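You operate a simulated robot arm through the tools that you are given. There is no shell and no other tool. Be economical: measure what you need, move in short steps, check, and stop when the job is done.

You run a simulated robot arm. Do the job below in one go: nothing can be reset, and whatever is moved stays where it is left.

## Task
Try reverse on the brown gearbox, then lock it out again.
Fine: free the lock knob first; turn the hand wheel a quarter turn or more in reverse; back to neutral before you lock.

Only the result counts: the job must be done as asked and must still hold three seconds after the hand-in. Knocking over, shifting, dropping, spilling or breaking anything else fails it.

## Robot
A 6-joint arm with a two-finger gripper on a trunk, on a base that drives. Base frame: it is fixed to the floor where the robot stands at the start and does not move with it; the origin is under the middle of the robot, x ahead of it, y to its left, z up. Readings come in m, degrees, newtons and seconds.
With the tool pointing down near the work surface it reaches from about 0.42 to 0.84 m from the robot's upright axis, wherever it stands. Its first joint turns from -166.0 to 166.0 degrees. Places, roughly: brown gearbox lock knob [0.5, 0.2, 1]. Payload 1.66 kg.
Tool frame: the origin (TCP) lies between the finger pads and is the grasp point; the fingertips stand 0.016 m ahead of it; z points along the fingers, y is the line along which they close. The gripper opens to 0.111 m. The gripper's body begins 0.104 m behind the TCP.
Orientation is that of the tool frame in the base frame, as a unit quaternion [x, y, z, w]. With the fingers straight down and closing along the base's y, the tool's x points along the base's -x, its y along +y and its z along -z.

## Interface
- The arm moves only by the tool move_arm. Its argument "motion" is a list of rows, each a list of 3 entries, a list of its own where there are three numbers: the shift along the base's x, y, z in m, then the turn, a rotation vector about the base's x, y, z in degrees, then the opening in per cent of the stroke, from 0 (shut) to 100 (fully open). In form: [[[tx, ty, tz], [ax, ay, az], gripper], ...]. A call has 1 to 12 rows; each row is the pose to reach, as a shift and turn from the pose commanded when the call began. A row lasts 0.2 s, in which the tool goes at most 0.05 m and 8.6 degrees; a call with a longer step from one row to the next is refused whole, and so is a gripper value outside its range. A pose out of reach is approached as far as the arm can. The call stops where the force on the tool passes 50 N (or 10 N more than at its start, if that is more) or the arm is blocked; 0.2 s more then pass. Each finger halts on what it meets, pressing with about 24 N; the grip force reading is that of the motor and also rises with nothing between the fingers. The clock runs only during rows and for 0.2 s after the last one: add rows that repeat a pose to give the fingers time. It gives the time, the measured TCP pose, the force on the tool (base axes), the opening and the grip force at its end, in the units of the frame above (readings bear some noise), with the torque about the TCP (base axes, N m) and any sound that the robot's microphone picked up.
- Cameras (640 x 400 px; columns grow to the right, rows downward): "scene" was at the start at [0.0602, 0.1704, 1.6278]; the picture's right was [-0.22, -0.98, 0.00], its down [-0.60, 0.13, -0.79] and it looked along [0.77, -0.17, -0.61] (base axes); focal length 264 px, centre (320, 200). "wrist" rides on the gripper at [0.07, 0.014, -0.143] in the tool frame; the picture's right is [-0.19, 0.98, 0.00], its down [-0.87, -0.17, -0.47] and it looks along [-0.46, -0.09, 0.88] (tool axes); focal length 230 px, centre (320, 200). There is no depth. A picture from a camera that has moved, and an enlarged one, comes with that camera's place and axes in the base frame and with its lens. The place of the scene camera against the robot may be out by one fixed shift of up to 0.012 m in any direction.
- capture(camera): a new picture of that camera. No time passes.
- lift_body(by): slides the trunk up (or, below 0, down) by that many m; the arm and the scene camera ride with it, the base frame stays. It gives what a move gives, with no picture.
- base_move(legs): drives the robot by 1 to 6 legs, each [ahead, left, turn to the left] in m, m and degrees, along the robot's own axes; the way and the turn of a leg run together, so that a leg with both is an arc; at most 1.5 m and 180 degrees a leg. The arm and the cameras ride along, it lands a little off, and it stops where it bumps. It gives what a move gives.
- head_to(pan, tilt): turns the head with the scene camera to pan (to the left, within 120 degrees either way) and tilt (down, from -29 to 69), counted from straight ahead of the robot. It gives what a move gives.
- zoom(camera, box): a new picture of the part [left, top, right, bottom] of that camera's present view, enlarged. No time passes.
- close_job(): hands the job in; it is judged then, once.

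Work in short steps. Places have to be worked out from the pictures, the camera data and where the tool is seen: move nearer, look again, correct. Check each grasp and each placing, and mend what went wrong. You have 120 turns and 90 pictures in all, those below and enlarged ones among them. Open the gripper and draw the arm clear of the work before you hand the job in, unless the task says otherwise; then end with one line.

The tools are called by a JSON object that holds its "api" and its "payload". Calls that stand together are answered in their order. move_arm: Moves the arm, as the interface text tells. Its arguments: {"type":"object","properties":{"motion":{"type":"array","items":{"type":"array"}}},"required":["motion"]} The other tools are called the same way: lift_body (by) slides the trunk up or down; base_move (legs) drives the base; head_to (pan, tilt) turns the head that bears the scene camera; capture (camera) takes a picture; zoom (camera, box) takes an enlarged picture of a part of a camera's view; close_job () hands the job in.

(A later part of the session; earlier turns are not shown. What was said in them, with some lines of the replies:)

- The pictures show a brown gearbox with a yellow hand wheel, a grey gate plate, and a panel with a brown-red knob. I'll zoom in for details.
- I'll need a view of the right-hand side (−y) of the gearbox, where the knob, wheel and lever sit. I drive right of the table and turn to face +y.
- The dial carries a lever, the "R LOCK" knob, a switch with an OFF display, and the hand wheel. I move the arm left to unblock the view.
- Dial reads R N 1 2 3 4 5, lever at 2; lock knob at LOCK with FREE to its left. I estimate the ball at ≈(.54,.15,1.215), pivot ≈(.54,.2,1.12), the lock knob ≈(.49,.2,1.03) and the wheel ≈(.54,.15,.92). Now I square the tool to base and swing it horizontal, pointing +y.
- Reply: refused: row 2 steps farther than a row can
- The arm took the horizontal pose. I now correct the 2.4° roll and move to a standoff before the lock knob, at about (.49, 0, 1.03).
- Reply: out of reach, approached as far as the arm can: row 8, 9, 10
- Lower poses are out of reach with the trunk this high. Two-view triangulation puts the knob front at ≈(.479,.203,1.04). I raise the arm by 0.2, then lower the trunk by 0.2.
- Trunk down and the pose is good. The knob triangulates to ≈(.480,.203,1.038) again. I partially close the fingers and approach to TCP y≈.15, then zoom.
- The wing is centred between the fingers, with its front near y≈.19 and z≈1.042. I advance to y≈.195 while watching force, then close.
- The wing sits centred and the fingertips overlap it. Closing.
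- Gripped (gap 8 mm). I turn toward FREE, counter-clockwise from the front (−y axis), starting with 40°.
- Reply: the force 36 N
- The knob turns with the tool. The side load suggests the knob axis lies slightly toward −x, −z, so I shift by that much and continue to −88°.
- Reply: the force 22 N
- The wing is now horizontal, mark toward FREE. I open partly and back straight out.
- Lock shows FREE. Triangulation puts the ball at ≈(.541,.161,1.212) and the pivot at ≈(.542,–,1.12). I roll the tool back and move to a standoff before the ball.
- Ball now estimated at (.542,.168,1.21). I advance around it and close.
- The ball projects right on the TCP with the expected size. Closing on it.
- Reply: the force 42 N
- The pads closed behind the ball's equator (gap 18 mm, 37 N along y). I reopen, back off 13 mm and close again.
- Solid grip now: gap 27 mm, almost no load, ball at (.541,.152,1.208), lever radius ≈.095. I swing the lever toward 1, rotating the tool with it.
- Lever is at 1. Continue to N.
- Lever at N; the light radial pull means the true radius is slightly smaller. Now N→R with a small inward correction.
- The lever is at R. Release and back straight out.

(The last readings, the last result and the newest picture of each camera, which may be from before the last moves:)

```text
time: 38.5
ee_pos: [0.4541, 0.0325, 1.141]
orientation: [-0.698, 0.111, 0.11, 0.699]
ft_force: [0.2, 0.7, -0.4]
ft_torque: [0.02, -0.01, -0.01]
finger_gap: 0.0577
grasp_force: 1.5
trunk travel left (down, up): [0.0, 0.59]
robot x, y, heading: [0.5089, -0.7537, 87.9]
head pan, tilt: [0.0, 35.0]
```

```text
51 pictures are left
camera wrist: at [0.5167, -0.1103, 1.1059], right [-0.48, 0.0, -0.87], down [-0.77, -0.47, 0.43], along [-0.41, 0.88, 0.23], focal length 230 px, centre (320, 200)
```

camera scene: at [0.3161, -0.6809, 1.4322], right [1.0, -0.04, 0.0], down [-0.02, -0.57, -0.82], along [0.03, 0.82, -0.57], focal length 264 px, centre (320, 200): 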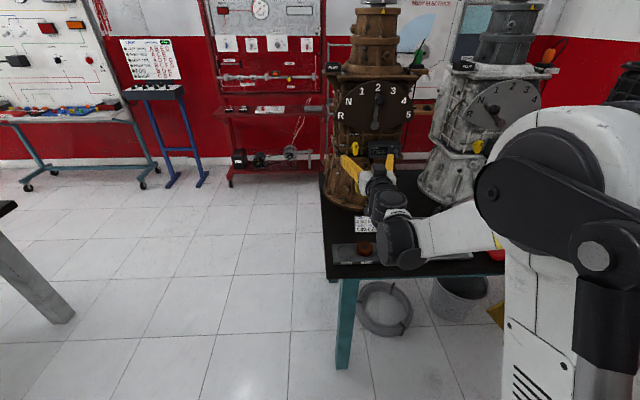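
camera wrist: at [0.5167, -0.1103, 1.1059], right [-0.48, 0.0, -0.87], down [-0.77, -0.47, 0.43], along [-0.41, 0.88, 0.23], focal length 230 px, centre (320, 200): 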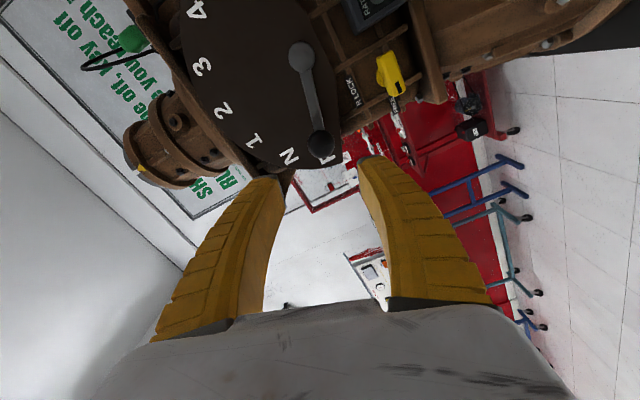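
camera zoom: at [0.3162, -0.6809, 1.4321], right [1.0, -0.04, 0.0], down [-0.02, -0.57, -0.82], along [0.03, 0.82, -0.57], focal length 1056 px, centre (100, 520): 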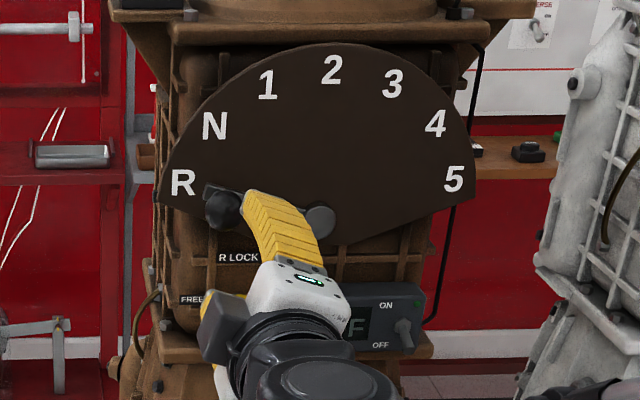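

Lever stays at R. Next I go to a standoff before the hand wheel, around (.542, 0, .93), and look from there.

{"api": "move_arm", "payload": {"motion": [[[0.01, -0.03, -0.01], [0, 8, 0], 60], [[0.02, -0.035, -0.035], [0, 16, 0], 60], [[0.03, -0.035, -0.06], [0, 24, 0], 60], [[0.04, -0.035, -0.085], [0, 32, 0], 60], [[0.05, -0.035, -0.11], [0, 40, 0], 60], [[0.06, -0.035, -0.135], [0, 48, 0], 60], [[0.07, -0.035, -0.16], [0, 56, 0], 60], [[0.08, -0.035, -0.185], [0, 64, 0], 60], [[0.088, -0.035, -0.206], [0, 72, 0], 60]]}}

{"api": "capture", "payload": {"camera": "wrist"}}

{"api": "capture", "payload": {"camera": "scene"}}

```text
time: 40.5
ee_pos: [0.5414, -0.0028, 0.9369]
orientation: [-0.499, 0.501, 0.5, 0.5]
ft_force: [0.0, -0.5, -0.4]
ft_torque: [0.04, 0.01, -0.04]
finger_gap: 0.0685
grasp_force: 1.3
trunk travel left (down, up): [0.0, 0.59]
robot x, y, heading: [0.5061, -0.7564, 87.5]
head pan, tilt: [0.0, 35.0]
```

```text
50 pictures are left
camera wrist: at [0.5293, -0.1455, 0.8649], right [-0.98, 0.0, 0.19], down [0.17, -0.47, 0.87], along [0.09, 0.88, 0.46], focal length 230 px, centre (320, 200)
```

wrist: 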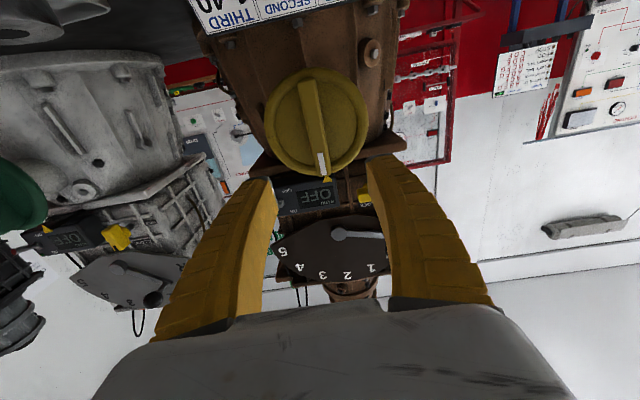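

```text
49 pictures are left
camera scene: at [0.3162, -0.6809, 1.4321], right [1.0, -0.04, 0.0], down [-0.02, -0.57, -0.82], along [0.03, 0.82, -0.57], focal length 264 px, centre (320, 200)
```

scene: 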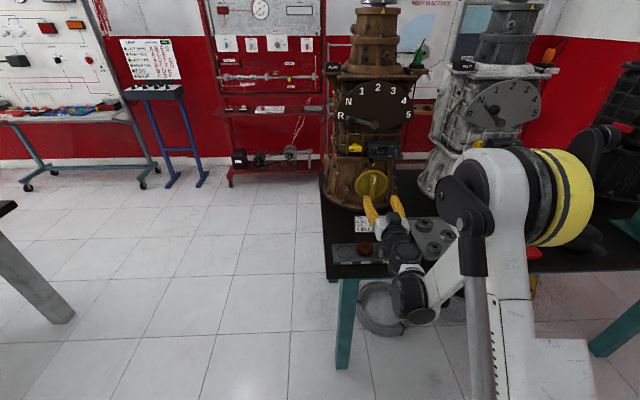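

The wheel bar centre triangulates to ≈(.544,.131,.912). I approach to y≈.09 and recheck.

{"api": "move_arm", "payload": {"motion": [[[0.001, 0.04, -0.012], [0, 0, 0], 60], [[0.002, 0.08, -0.024], [0, 0, 0], 60], [[0.002, 0.095, -0.024], [0, 0, 0], 60]]}}

{"api": "capture", "payload": {"camera": "wrist"}}

{"api": "zoom", "payload": {"camera": "scene", "box": [330, 130, 440, 250]}}

```text
time: 41.3
ee_pos: [0.544, 0.0939, 0.9111]
orientation: [-0.499, 0.5, 0.499, 0.501]
ft_force: [0.1, 1.1, -0.2]
ft_torque: [0.0, -0.01, -0.03]
finger_gap: 0.0683
grasp_force: 0.8
trunk travel left (down, up): [0.0, 0.59]
robot x, y, heading: [0.5033, -0.7524, 87.6]
head pan, tilt: [0.0, 35.0]
```

```text
48 pictures are left
camera wrist: at [0.5311, -0.0502, 0.8401], right [-0.98, 0.0, 0.19], down [0.17, -0.47, 0.87], along [0.09, 0.88, 0.46], focal length 230 px, centre (320, 200)
```

wrist: 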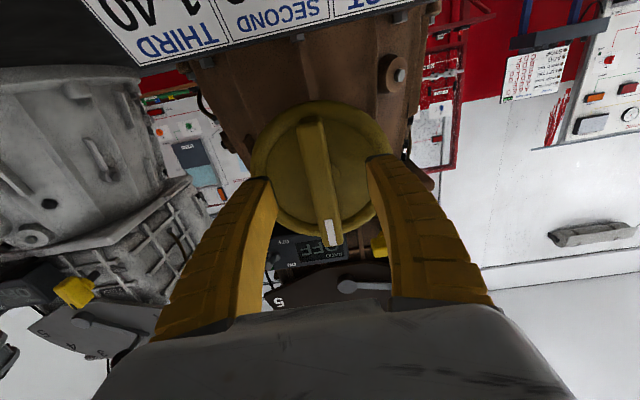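

```text
3.33 times, centred on (385, 190) of scene
camera zoom: at [0.3162, -0.6806, 1.432], right [1.0, -0.04, 0.0], down [-0.02, -0.57, -0.82], along [0.03, 0.82, -0.57], focal length 880 px, centre (103, 233)
```

zoom: 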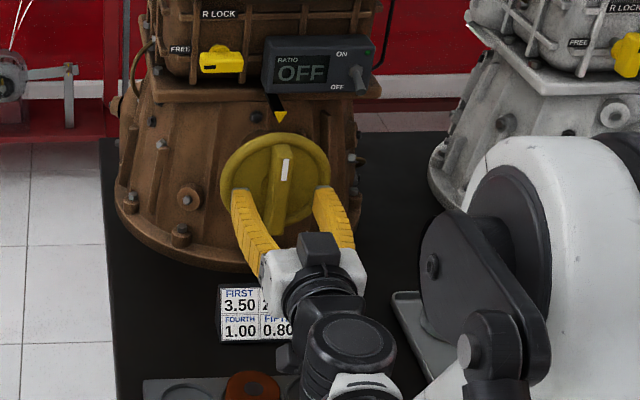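

Wheel axis ≈(.5445,.914), bar front y≈.13. I advance to y≈.128 and close on the bar.

{"api": "move_arm", "payload": {"motion": [[[0.001, 0.02, 0.003], [0, 0, 0], 60], [[0.001, 0.034, 0.003], [0, 0, 0], 60], [[0.001, 0.034, 0.003], [0, 0, 0], 35], [[0.001, 0.034, 0.003], [0, 0, 0], 10], [[0.001, 0.034, 0.003], [0, 0, 0], 5], [[0.001, 0.034, 0.003], [0, 0, 0], 5]]}}

{"api": "capture", "payload": {"camera": "wrist"}}

{"api": "zoom", "payload": {"camera": "scene", "box": [330, 130, 440, 250]}}

```text
time: 41.9
ee_pos: [0.5434, 0.1133, 0.9152]
orientation: [-0.5, 0.499, 0.501, 0.5]
ft_force: [-2.3, -33.2, 5.0]
ft_torque: [0.35, 0.11, -0.01]
finger_gap: 0.0154
grasp_force: 33.6
trunk travel left (down, up): [0.0, 0.59]
robot x, y, heading: [0.5067, -0.7583, 87.4]
head pan, tilt: [0.0, 35.0]
stopped in row 2: the force on the tool passed its limit at 79 N (the readings are from after the stop); the commanded pose is now the measured one
```

```text
46 pictures are left
camera wrist: at [0.5302, -0.0297, 0.845], right [-0.98, 0.0, 0.19], down [0.17, -0.47, 0.86], along [0.09, 0.88, 0.47], focal length 230 px, centre (320, 200)
```

wrist: 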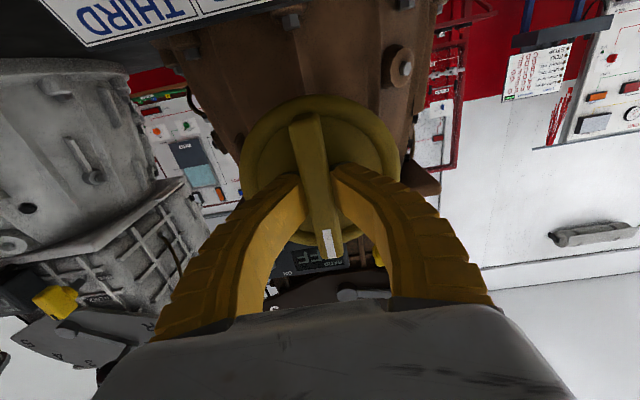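

```text
3.33 times, centred on (385, 190) of scene
camera zoom: at [0.3156, -0.6863, 1.4324], right [1.0, -0.04, 0.0], down [-0.02, -0.57, -0.82], along [0.04, 0.82, -0.57], focal length 880 px, centre (103, 233)
```

zoom: 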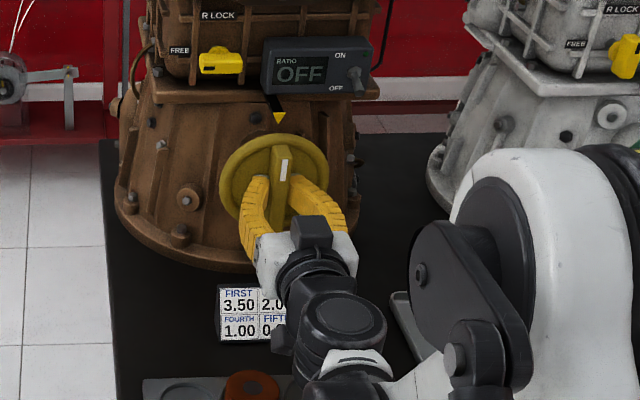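

The fingertips met the wheel disc (at y≈.13) and the bar is gripped at 15 mm. I relieve the push by 4 mm, then begin turning.

{"api": "move_arm", "payload": {"motion": [[[0, -0.003, 0], [0, 0, 0], 5], [[0, -0.003, 0], [0, -8, 0], 5], [[0, -0.003, 0], [0, -16, 0], 5], [[0, -0.003, 0], [0, -24, 0], 5], [[0, -0.003, 0], [0, -32, 0], 5]]}}

{"api": "zoom", "payload": {"camera": "scene", "box": [330, 130, 440, 250]}}

```text
time: 43.0
ee_pos: [0.5424, 0.1119, 0.9145]
orientation: [-0.618, 0.341, 0.342, 0.62]
ft_force: [-7.7, -12.3, 22.4]
ft_torque: [0.19, 0.09, 0.1]
finger_gap: 0.0166
grasp_force: 34.1
trunk travel left (down, up): [0.0, 0.59]
robot x, y, heading: [0.506, -0.7566, 87.4]
head pan, tilt: [0.0, 35.0]
```

```text
3.33 times, centred on (385, 190) of scene
camera zoom: at [0.3151, -0.6856, 1.4322], right [1.0, -0.04, 0.0], down [-0.02, -0.57, -0.82], along [0.04, 0.82, -0.57], focal length 880 px, centre (103, 233)
```

zoom: 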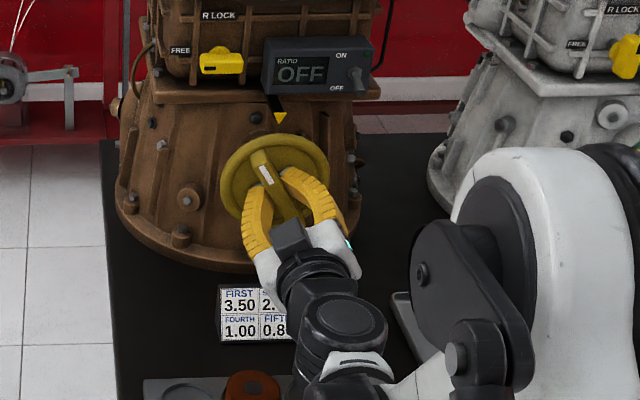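

The wheel turns along. I continue another 80° (total about 112°) with z +2 mm and y −2 mm relief.

{"api": "move_arm", "payload": {"motion": [[[0, -0.001, 0.002], [0, -8, 0], 5], [[0, -0.002, 0.002], [0, -16, 0], 5], [[0, -0.002, 0.002], [0, -24, 0], 5], [[0, -0.002, 0.002], [0, -32, 0], 5], [[0, -0.002, 0.002], [0, -40, 0], 5], [[0, -0.002, 0.002], [0, -48, 0], 5], [[0, -0.002, 0.002], [0, -56, 0], 5], [[0, -0.002, 0.002], [0, -64, 0], 5], [[0, -0.002, 0.002], [0, -72, 0], 5], [[0, -0.002, 0.002], [0, -80, 0], 5]]}}

{"api": "zoom", "payload": {"camera": "scene", "box": [330, 130, 440, 250]}}

{"api": "capture", "payload": {"camera": "wrist"}}

```text
time: 45.2
ee_pos: [0.5414, 0.1116, 0.9149]
orientation: [-0.693, -0.137, -0.135, 0.695]
ft_force: [-18.4, -12.5, -7.6]
ft_torque: [-0.16, 0.06, 0.33]
finger_gap: 0.0162
grasp_force: 34.2
trunk travel left (down, up): [0.0, 0.59]
robot x, y, heading: [0.5079, -0.7548, 87.7]
head pan, tilt: [0.0, 35.0]
```

```text
3.33 times, centred on (385, 190) of scene
camera zoom: at [0.3142, -0.6822, 1.4318], right [1.0, -0.04, 0.0], down [-0.02, -0.57, -0.82], along [0.04, 0.82, -0.57], focal length 880 px, centre (103, 233)
```

zoom: 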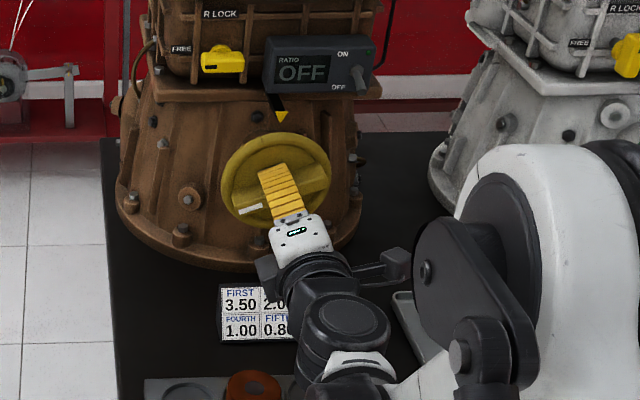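

```text
42 pictures are left
camera wrist: at [0.6132, -0.0309, 0.9281], right [0.2, 0.0, -0.98], down [-0.86, -0.47, -0.17], along [-0.46, 0.88, -0.09], focal length 230 px, centre (320, 200)
```

wrist: 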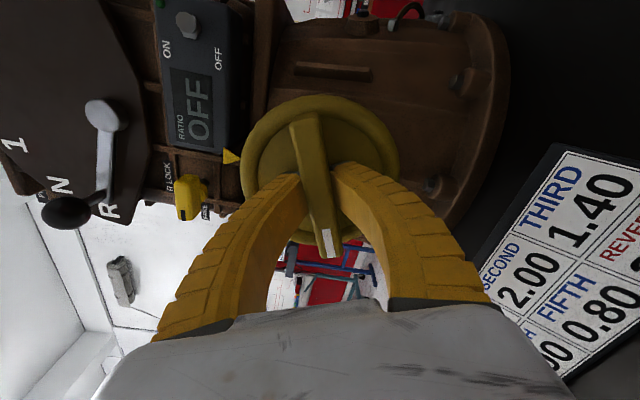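

The wheel turned about 112° with the lever in R. Release, retreat, then go to the ball standoff in front of R.

{"api": "move_arm", "payload": {"motion": [[[0, 0, 0], [0, 0, 0], 25], [[0, 0, 0], [0, 0, 0], 40], [[0, 0, 0], [0, 0, 0], 40], [[0, -0.04, 0], [0, 0, 0], 40], [[0, -0.08, 0.005], [0, 0, 0], 40], [[0, -0.11, 0.01], [0, 0, 0], 40]]}}

{"api": "zoom", "payload": {"camera": "scene", "box": [325, 70, 435, 220]}}

```text
time: 46.6
ee_pos: [0.5444, 0.0019, 0.9264]
orientation: [-0.694, -0.135, -0.135, 0.694]
ft_force: [0.0, 0.2, -0.2]
ft_torque: [-0.01, 0.0, 0.03]
finger_gap: 0.0469
grasp_force: 1.3
trunk travel left (down, up): [0.0, 0.59]
robot x, y, heading: [0.5079, -0.7572, 87.3]
head pan, tilt: [0.0, 35.0]
```

```text
2.67 times, centred on (380, 145) of scene
camera zoom: at [0.3161, -0.6818, 1.4321], right [1.0, -0.04, 0.0], down [-0.02, -0.57, -0.82], along [0.03, 0.82, -0.57], focal length 704 px, centre (160, 347)
```

zoom: 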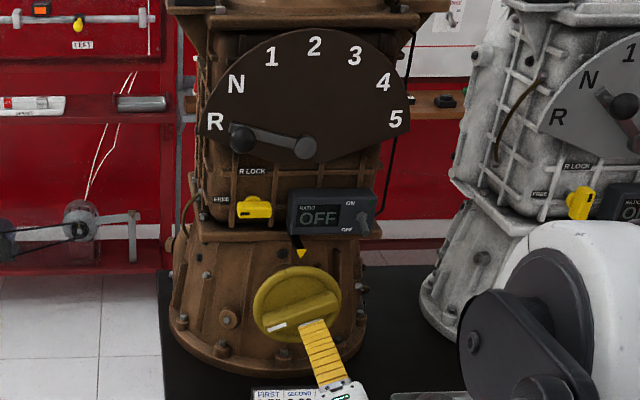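

All fine. Moving up to the standoff before the ball at R: (.454,.06,1.14), roll −72°.

{"api": "move_arm", "payload": {"motion": [[[-0.014, 0, 0.036], [0, 7, 0], 55], [[-0.03, 0, 0.072], [0, 14, 0], 55], [[-0.045, 0, 0.107], [0, 21, 0], 55], [[-0.06, 0, 0.143], [0, 28, 0], 55], [[-0.075, 0.01, 0.18], [0, 35, 0], 55], [[-0.09, 0.03, 0.214], [0, 40, 0], 55], [[-0.09, 0.065, 0.214], [0, 40, 0], 55]]}}

{"api": "capture", "payload": {"camera": "wrist"}}

```text
time: 48.2
ee_pos: [0.454, 0.0663, 1.1381]
orientation: [-0.697, 0.111, 0.111, 0.699]
ft_force: [0.9, 0.6, 0.3]
ft_torque: [-0.03, 0.01, 0.04]
finger_gap: 0.0629
grasp_force: 1.3
trunk travel left (down, up): [0.0, 0.59]
robot x, y, heading: [0.5078, -0.752, 87.7]
head pan, tilt: [0.0, 35.0]
```

```text
40 pictures are left
camera wrist: at [0.5173, -0.0773, 1.1043], right [-0.48, 0.0, -0.87], down [-0.77, -0.47, 0.43], along [-0.41, 0.88, 0.23], focal length 230 px, centre (320, 200)
```

wrist: 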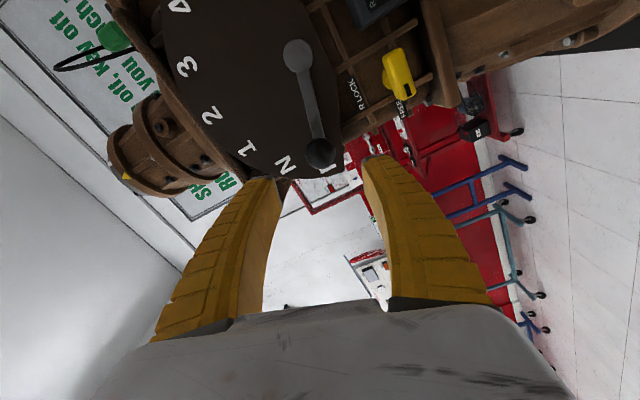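

The ball is centred between the fingers. Advance to y≈.153 and close.

{"api": "move_arm", "payload": {"motion": [[[0, 0.04, 0.001], [0, 0, 0], 55], [[0, 0.075, 0.001], [0, 0, 0], 55], [[0, 0.087, 0.001], [0, 0, 0], 55], [[0, 0.087, 0.001], [0, 0, 0], 35], [[0, 0.087, 0.001], [0, 0, 0], 15], [[0, 0.087, 0.001], [0, 0, 0], 15]]}}

{"api": "capture", "payload": {"camera": "wrist"}}

```text
time: 49.6
ee_pos: [0.4544, 0.1558, 1.1397]
orientation: [-0.698, 0.11, 0.11, 0.699]
ft_force: [-0.5, 7.5, 0.6]
ft_torque: [0.1, -0.1, 0.44]
finger_gap: 0.0252
grasp_force: 33.6
trunk travel left (down, up): [0.0, 0.59]
robot x, y, heading: [0.5083, -0.7569, 87.8]
head pan, tilt: [0.0, 35.0]
```

```text
39 pictures are left
camera wrist: at [0.5171, 0.0136, 1.1048], right [-0.48, 0.0, -0.88], down [-0.77, -0.47, 0.43], along [-0.41, 0.88, 0.23], focal length 230 px, centre (320, 200)
```

wrist: 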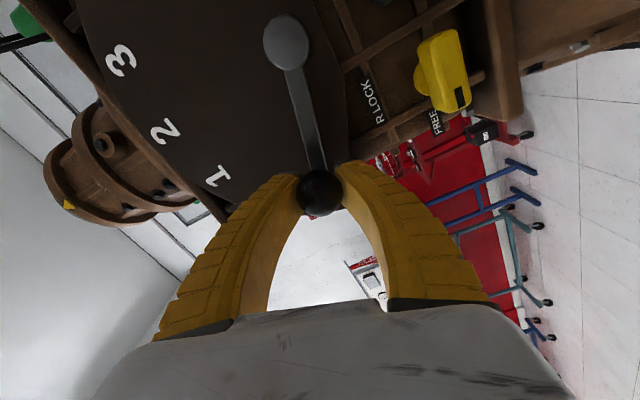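

Firm grip. Swing R→N (+24°).

{"api": "move_arm", "payload": {"motion": [[[0.0048, -0.001, 0.012], [0, 8, 0], 15], [[0.0113, -0.002, 0.0233], [0, 16, 0], 15], [[0.0188, -0.002, 0.034], [0, 24, 0], 15], [[0.0188, -0.002, 0.034], [0, 24, 0], 15]]}}

{"api": "zoom", "payload": {"camera": "scene", "box": [325, 70, 425, 170]}}

```text
time: 50.6
ee_pos: [0.4711, 0.1557, 1.1716]
orientation: [0.661, -0.253, -0.253, -0.659]
ft_force: [-5.2, 33.9, 10.3]
ft_torque: [-0.01, -0.08, 0.0]
finger_gap: 0.0237
grasp_force: 34.2
trunk travel left (down, up): [0.0, 0.59]
robot x, y, heading: [0.507, -0.757, 87.6]
head pan, tilt: [0.0, 35.0]
```

```text
4.00 times, centred on (375, 120) of scene
camera zoom: at [0.3155, -0.6783, 1.4319], right [1.0, -0.04, 0.0], down [-0.02, -0.58, -0.82], along [0.04, 0.82, -0.58], focal length 1056 px, centre (100, 520)
```

zoom: 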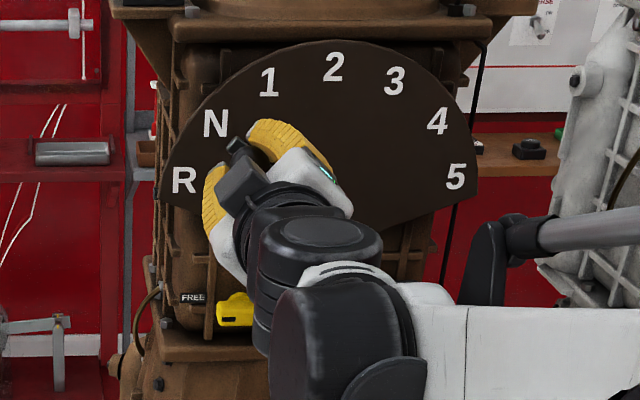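

The lever is at N. Release, back out and check.

{"api": "move_arm", "payload": {"motion": [[[0, 0, 0], [0, 0, 0], 35], [[0, 0, 0], [0, 0, 0], 55], [[0, 0, 0], [0, 0, 0], 55], [[0, -0.04, 0], [0, 0, 0], 55], [[0, -0.08, 0], [0, 0, 0], 55], [[0, -0.12, 0], [0, 0, 0], 55]]}}

{"api": "zoom", "payload": {"camera": "scene", "box": [325, 70, 425, 170]}}

{"api": "capture", "payload": {"camera": "wrist"}}

```text
time: 52.0
ee_pos: [0.4725, 0.0328, 1.1733]
orientation: [0.66, -0.254, -0.254, -0.66]
ft_force: [0.6, 0.7, 0.8]
ft_torque: [0.01, -0.01, -0.05]
finger_gap: 0.0628
grasp_force: 1.2
trunk travel left (down, up): [0.0, 0.59]
robot x, y, heading: [0.5108, -0.7568, 87.5]
head pan, tilt: [0.0, 35.0]
```

```text
4.00 times, centred on (375, 120) of scene
camera zoom: at [0.3162, -0.6819, 1.4321], right [1.0, -0.04, 0.0], down [-0.02, -0.57, -0.82], along [0.03, 0.82, -0.57], focal length 1056 px, centre (100, 520)
```

zoom: 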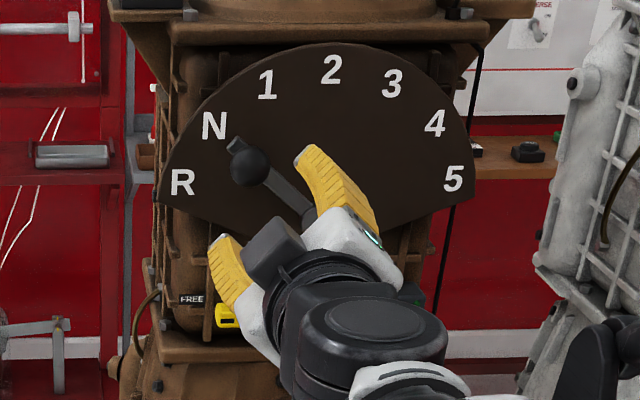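

```text
36 pictures are left
camera wrist: at [0.516, -0.1105, 1.1163], right [-0.8, 0.0, -0.6], down [-0.53, -0.47, 0.7], along [-0.28, 0.88, 0.38], focal length 230 px, centre (320, 200)
```

wrist: 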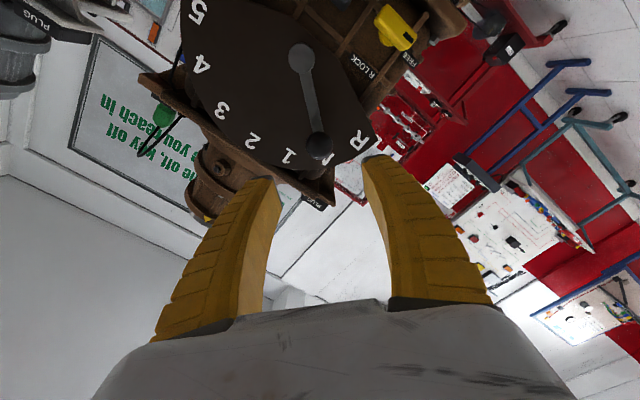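

Lever points at N. Now to the lock-knob standoff with roll −88°.

{"api": "move_arm", "payload": {"motion": [[[0.001, 0, -0.025], [0, -8, 0], 50], [[0.003, 0, -0.05], [0, -16, 0], 45], [[0.005, 0, -0.08], [0, -24, 0], 45], [[0.007, 0, -0.11], [0, -32, 0], 45], [[0.008, 0.02, -0.133], [0, -40, 0], 45], [[0.008, 0.06, -0.133], [0, -40, 0], 45], [[0.008, 0.09, -0.133], [0, -40, 0], 45]]}}

{"api": "capture", "payload": {"camera": "wrist"}}

{"api": "zoom", "payload": {"camera": "scene", "box": [325, 100, 425, 190]}}

```text
time: 53.6
ee_pos: [0.4799, 0.1225, 1.0382]
orientation: [0.708, -0.011, -0.011, -0.706]
ft_force: [0.0, -0.6, 0.7]
ft_torque: [-0.02, 0.02, 0.02]
finger_gap: 0.0524
grasp_force: 1.9
trunk travel left (down, up): [0.0, 0.59]
robot x, y, heading: [0.5068, -0.7593, 87.4]
head pan, tilt: [0.0, 35.0]
```

```text
35 pictures are left
camera wrist: at [0.5498, -0.0201, 1.0232], right [-0.22, 0.0, -0.97], down [-0.86, -0.47, 0.2], along [-0.46, 0.88, 0.11], focal length 230 px, centre (320, 200)
```

wrist: 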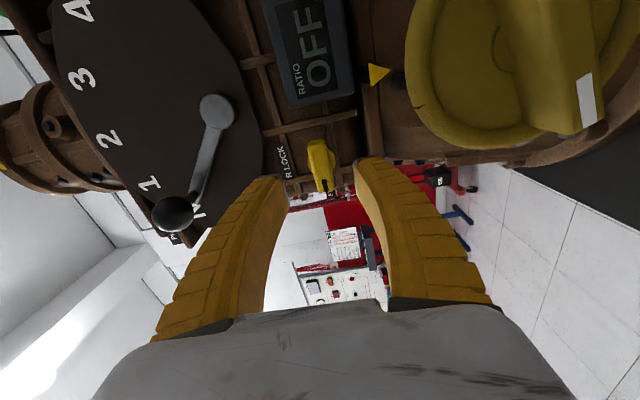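

```text
4.44 times, centred on (375, 145) of scene
camera zoom: at [0.3161, -0.6816, 1.432], right [1.0, -0.04, 0.0], down [-0.02, -0.57, -0.82], along [0.03, 0.82, -0.57], focal length 1173 px, centre (76, 444)
```

zoom: 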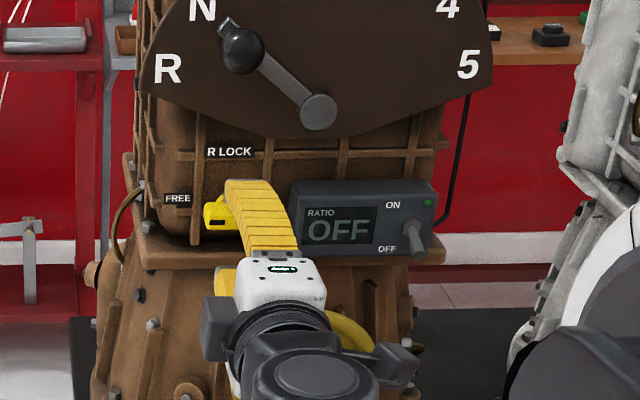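

Aligned. Advance to y≈.195 and close on the wing.

{"api": "move_arm", "payload": {"motion": [[[0, 0.04, 0.002], [0, 0, 0], 45], [[0, 0.065, 0.002], [0, 0, 0], 45], [[0, 0.073, 0.002], [0, 0, 0], 45], [[0, 0.073, 0.002], [0, 0, 0], 20], [[0, 0.073, 0.002], [0, 0, 0], 0], [[0, 0.073, 0.002], [0, 0, 0], 0]]}}

{"api": "capture", "payload": {"camera": "wrist"}}

```text
time: 55.0
ee_pos: [0.4798, 0.1958, 1.0383]
orientation: [0.708, -0.012, -0.013, -0.706]
ft_force: [0.8, -10.8, -40.7]
ft_torque: [-0.09, -0.04, 0.0]
finger_gap: 0.006
grasp_force: 33.9
trunk travel left (down, up): [0.0, 0.59]
robot x, y, heading: [0.5084, -0.7546, 87.7]
head pan, tilt: [0.0, 35.0]
```

```text
33 pictures are left
camera wrist: at [0.5507, 0.053, 1.0222], right [-0.22, 0.0, -0.97], down [-0.86, -0.47, 0.2], along [-0.46, 0.88, 0.1], focal length 230 px, centre (320, 200)
```

wrist: 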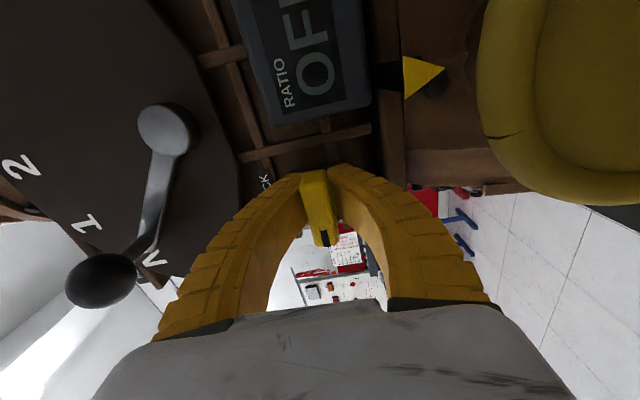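

Gripped; the −41 N along z says the axis lies a few mm lower, so I shift z −4 mm while turning back +88° to lock.

{"api": "move_arm", "payload": {"motion": [[[0, 0, -0.004], [0, 0, 0], 0], [[0, 0, -0.004], [0, 8, 0], 0], [[0, 0, -0.004], [0, 16, 0], 0], [[0, 0, -0.004], [0, 24, 0], 0], [[0, 0, -0.004], [0, 32, 0], 0], [[0, 0, -0.004], [0, 40, 0], 0]]}}

{"api": "zoom", "payload": {"camera": "scene", "box": [325, 100, 425, 190]}}

```text
time: 56.5
ee_pos: [0.4802, 0.196, 1.0379]
orientation: [-0.66, 0.255, 0.254, 0.66]
ft_force: [0.1, 2.3, -4.7]
ft_torque: [-0.07, 0.0, 0.07]
finger_gap: 0.0061
grasp_force: 34.1
trunk travel left (down, up): [0.0, 0.59]
robot x, y, heading: [0.5073, -0.7564, 87.6]
head pan, tilt: [0.0, 35.0]
```

```text
4.44 times, centred on (375, 145) of scene
camera zoom: at [0.3161, -0.6808, 1.432], right [1.0, -0.04, 0.0], down [-0.02, -0.57, -0.82], along [0.03, 0.82, -0.57], focal length 1173 px, centre (76, 444)
```

zoom: 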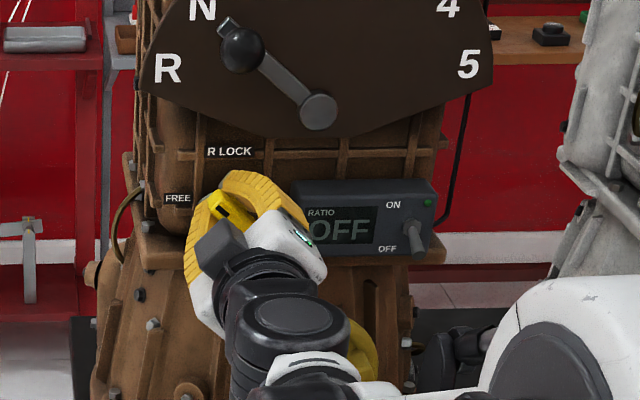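

Turning well with little load. Finish the remaining 50° (a touch past vertical to seat it).

{"api": "move_arm", "payload": {"motion": [[[0, 0, 0], [0, 8, 0], 0], [[0, 0, 0], [0, 16, 0], 0], [[0, 0, 0], [0, 24, 0], 0], [[0, 0, 0], [0, 32, 0], 0], [[0, 0, 0], [0, 40, 0], 0], [[0, 0, 0], [0, 48, 0], 0], [[0, 0, 0], [0, 51, 0], 0]]}}

{"api": "zoom", "payload": {"camera": "scene", "box": [325, 100, 425, 190]}}

```text
time: 58.0
ee_pos: [0.4804, 0.1951, 1.0378]
orientation: [-0.487, 0.513, 0.513, 0.486]
ft_force: [-0.5, -0.5, -8.8]
ft_torque: [0.03, -0.08, 0.02]
finger_gap: 0.006
grasp_force: 33.9
trunk travel left (down, up): [0.0, 0.59]
robot x, y, heading: [0.5107, -0.7608, 87.6]
head pan, tilt: [0.0, 35.0]
```

```text
4.44 times, centred on (375, 145) of scene
camera zoom: at [0.3159, -0.6807, 1.4319], right [1.0, -0.04, 0.0], down [-0.02, -0.57, -0.82], along [0.03, 0.82, -0.57], focal length 1173 px, centre (76, 444)
```

zoom: 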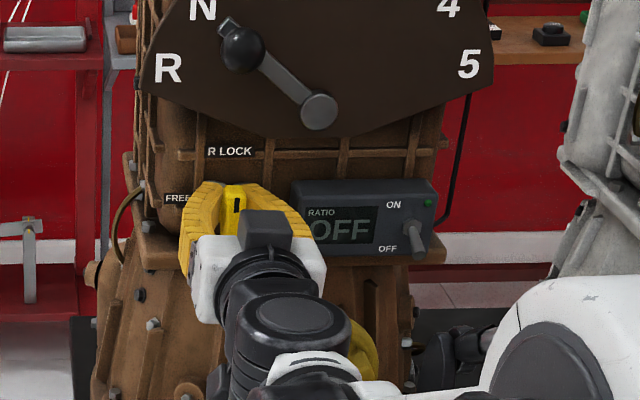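

Knob is vertical at R LOCK. Release, back out and verify.

{"api": "move_arm", "payload": {"motion": [[[0, 0, 0], [0, 0, 0], 25], [[0, 0, 0], [0, 0, 0], 42], [[0, 0, 0], [0, 0, 0], 42], [[0, -0.04, 0], [0, 0, 0], 42], [[0, -0.08, 0], [0, 0, 0], 42], [[0, -0.12, 0], [0, 0, 0], 42], [[0, -0.16, 0.02], [0, 0, 0], 42], [[-0.02, -0.2, 0.04], [0, 0, 0], 42], [[-0.04, -0.24, 0.06], [0, 0, 0], 60], [[-0.06, -0.28, 0.08], [0, 0, 0], 80]]}}

{"api": "zoom", "payload": {"camera": "scene", "box": [325, 70, 435, 220]}}

{"api": "capture", "payload": {"camera": "scene"}}

{"api": "capture", "payload": {"camera": "wrist"}}

```text
time: 60.2
ee_pos: [0.4216, -0.0853, 1.1192]
orientation: [-0.487, 0.513, 0.512, 0.487]
ft_force: [0.4, 0.3, 0.0]
ft_torque: [0.02, 0.0, 0.02]
finger_gap: 0.0899
grasp_force: 0.6
trunk travel left (down, up): [0.0, 0.59]
robot x, y, heading: [0.506, -0.759, 87.7]
head pan, tilt: [0.0, 35.0]
```

```text
2.67 times, centred on (380, 145) of scene
camera zoom: at [0.3162, -0.6819, 1.4321], right [1.0, -0.04, 0.0], down [-0.02, -0.57, -0.82], along [0.03, 0.82, -0.57], focal length 704 px, centre (160, 347)
```

zoom: 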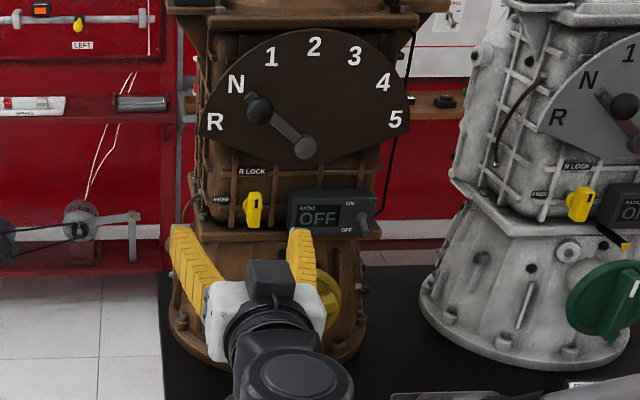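

```text
29 pictures are left
camera scene: at [0.3162, -0.6819, 1.4321], right [1.0, -0.04, 0.0], down [-0.02, -0.57, -0.82], along [0.03, 0.82, -0.57], focal length 264 px, centre (320, 200)
```

scene: 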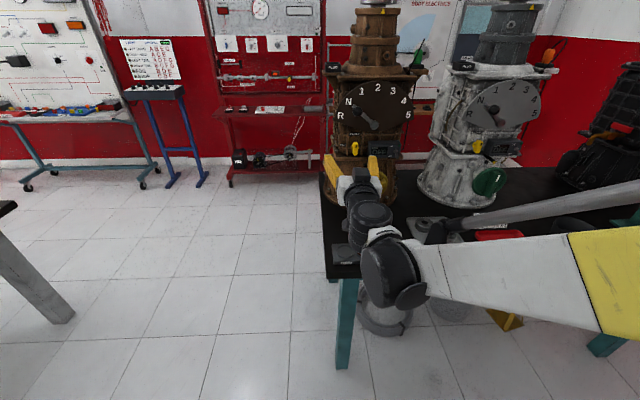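

```text
28 pictures are left
camera wrist: at [0.4051, -0.2295, 1.0496], right [-0.97, 0.0, 0.24], down [0.21, -0.47, 0.86], along [0.11, 0.88, 0.46], focal length 230 px, centre (320, 200)
```

wrist: 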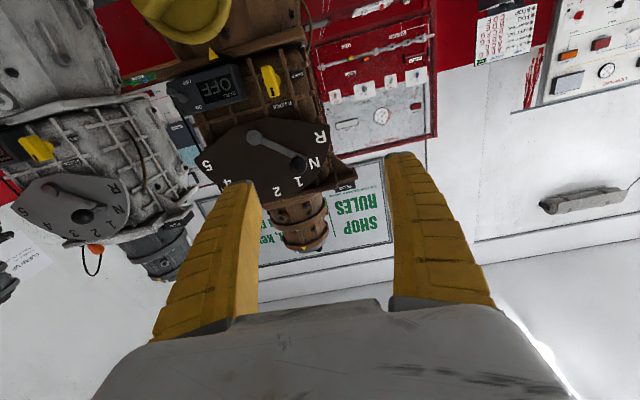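

Lever at N, knob at R LOCK. One last zoom on the knob before hand-in.

{"api": "zoom", "payload": {"camera": "scene", "box": [335, 90, 405, 165]}}

```text
5.33 times, centred on (370, 128) of scene
camera zoom: at [0.3162, -0.6819, 1.4321], right [1.0, -0.04, 0.0], down [-0.02, -0.57, -0.82], along [0.03, 0.82, -0.57], focal length 1408 px, centre (53, 587)
```

zoom: 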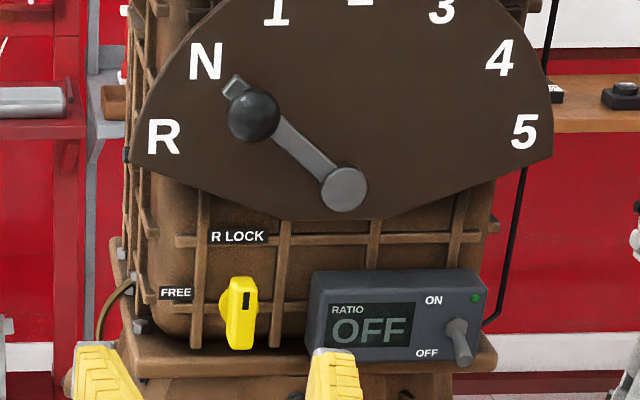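

The picture confirms neutral and locked, the gripper is open and the arm is clear. Handing in.

{"api": "close_job", "payload": {}}

```text
The job is handed in.
```

I freed the R LOCK knob, put the brown gearbox in reverse, turned the hand wheel about 112°, then returned the lever to neutral and locked reverse out again.
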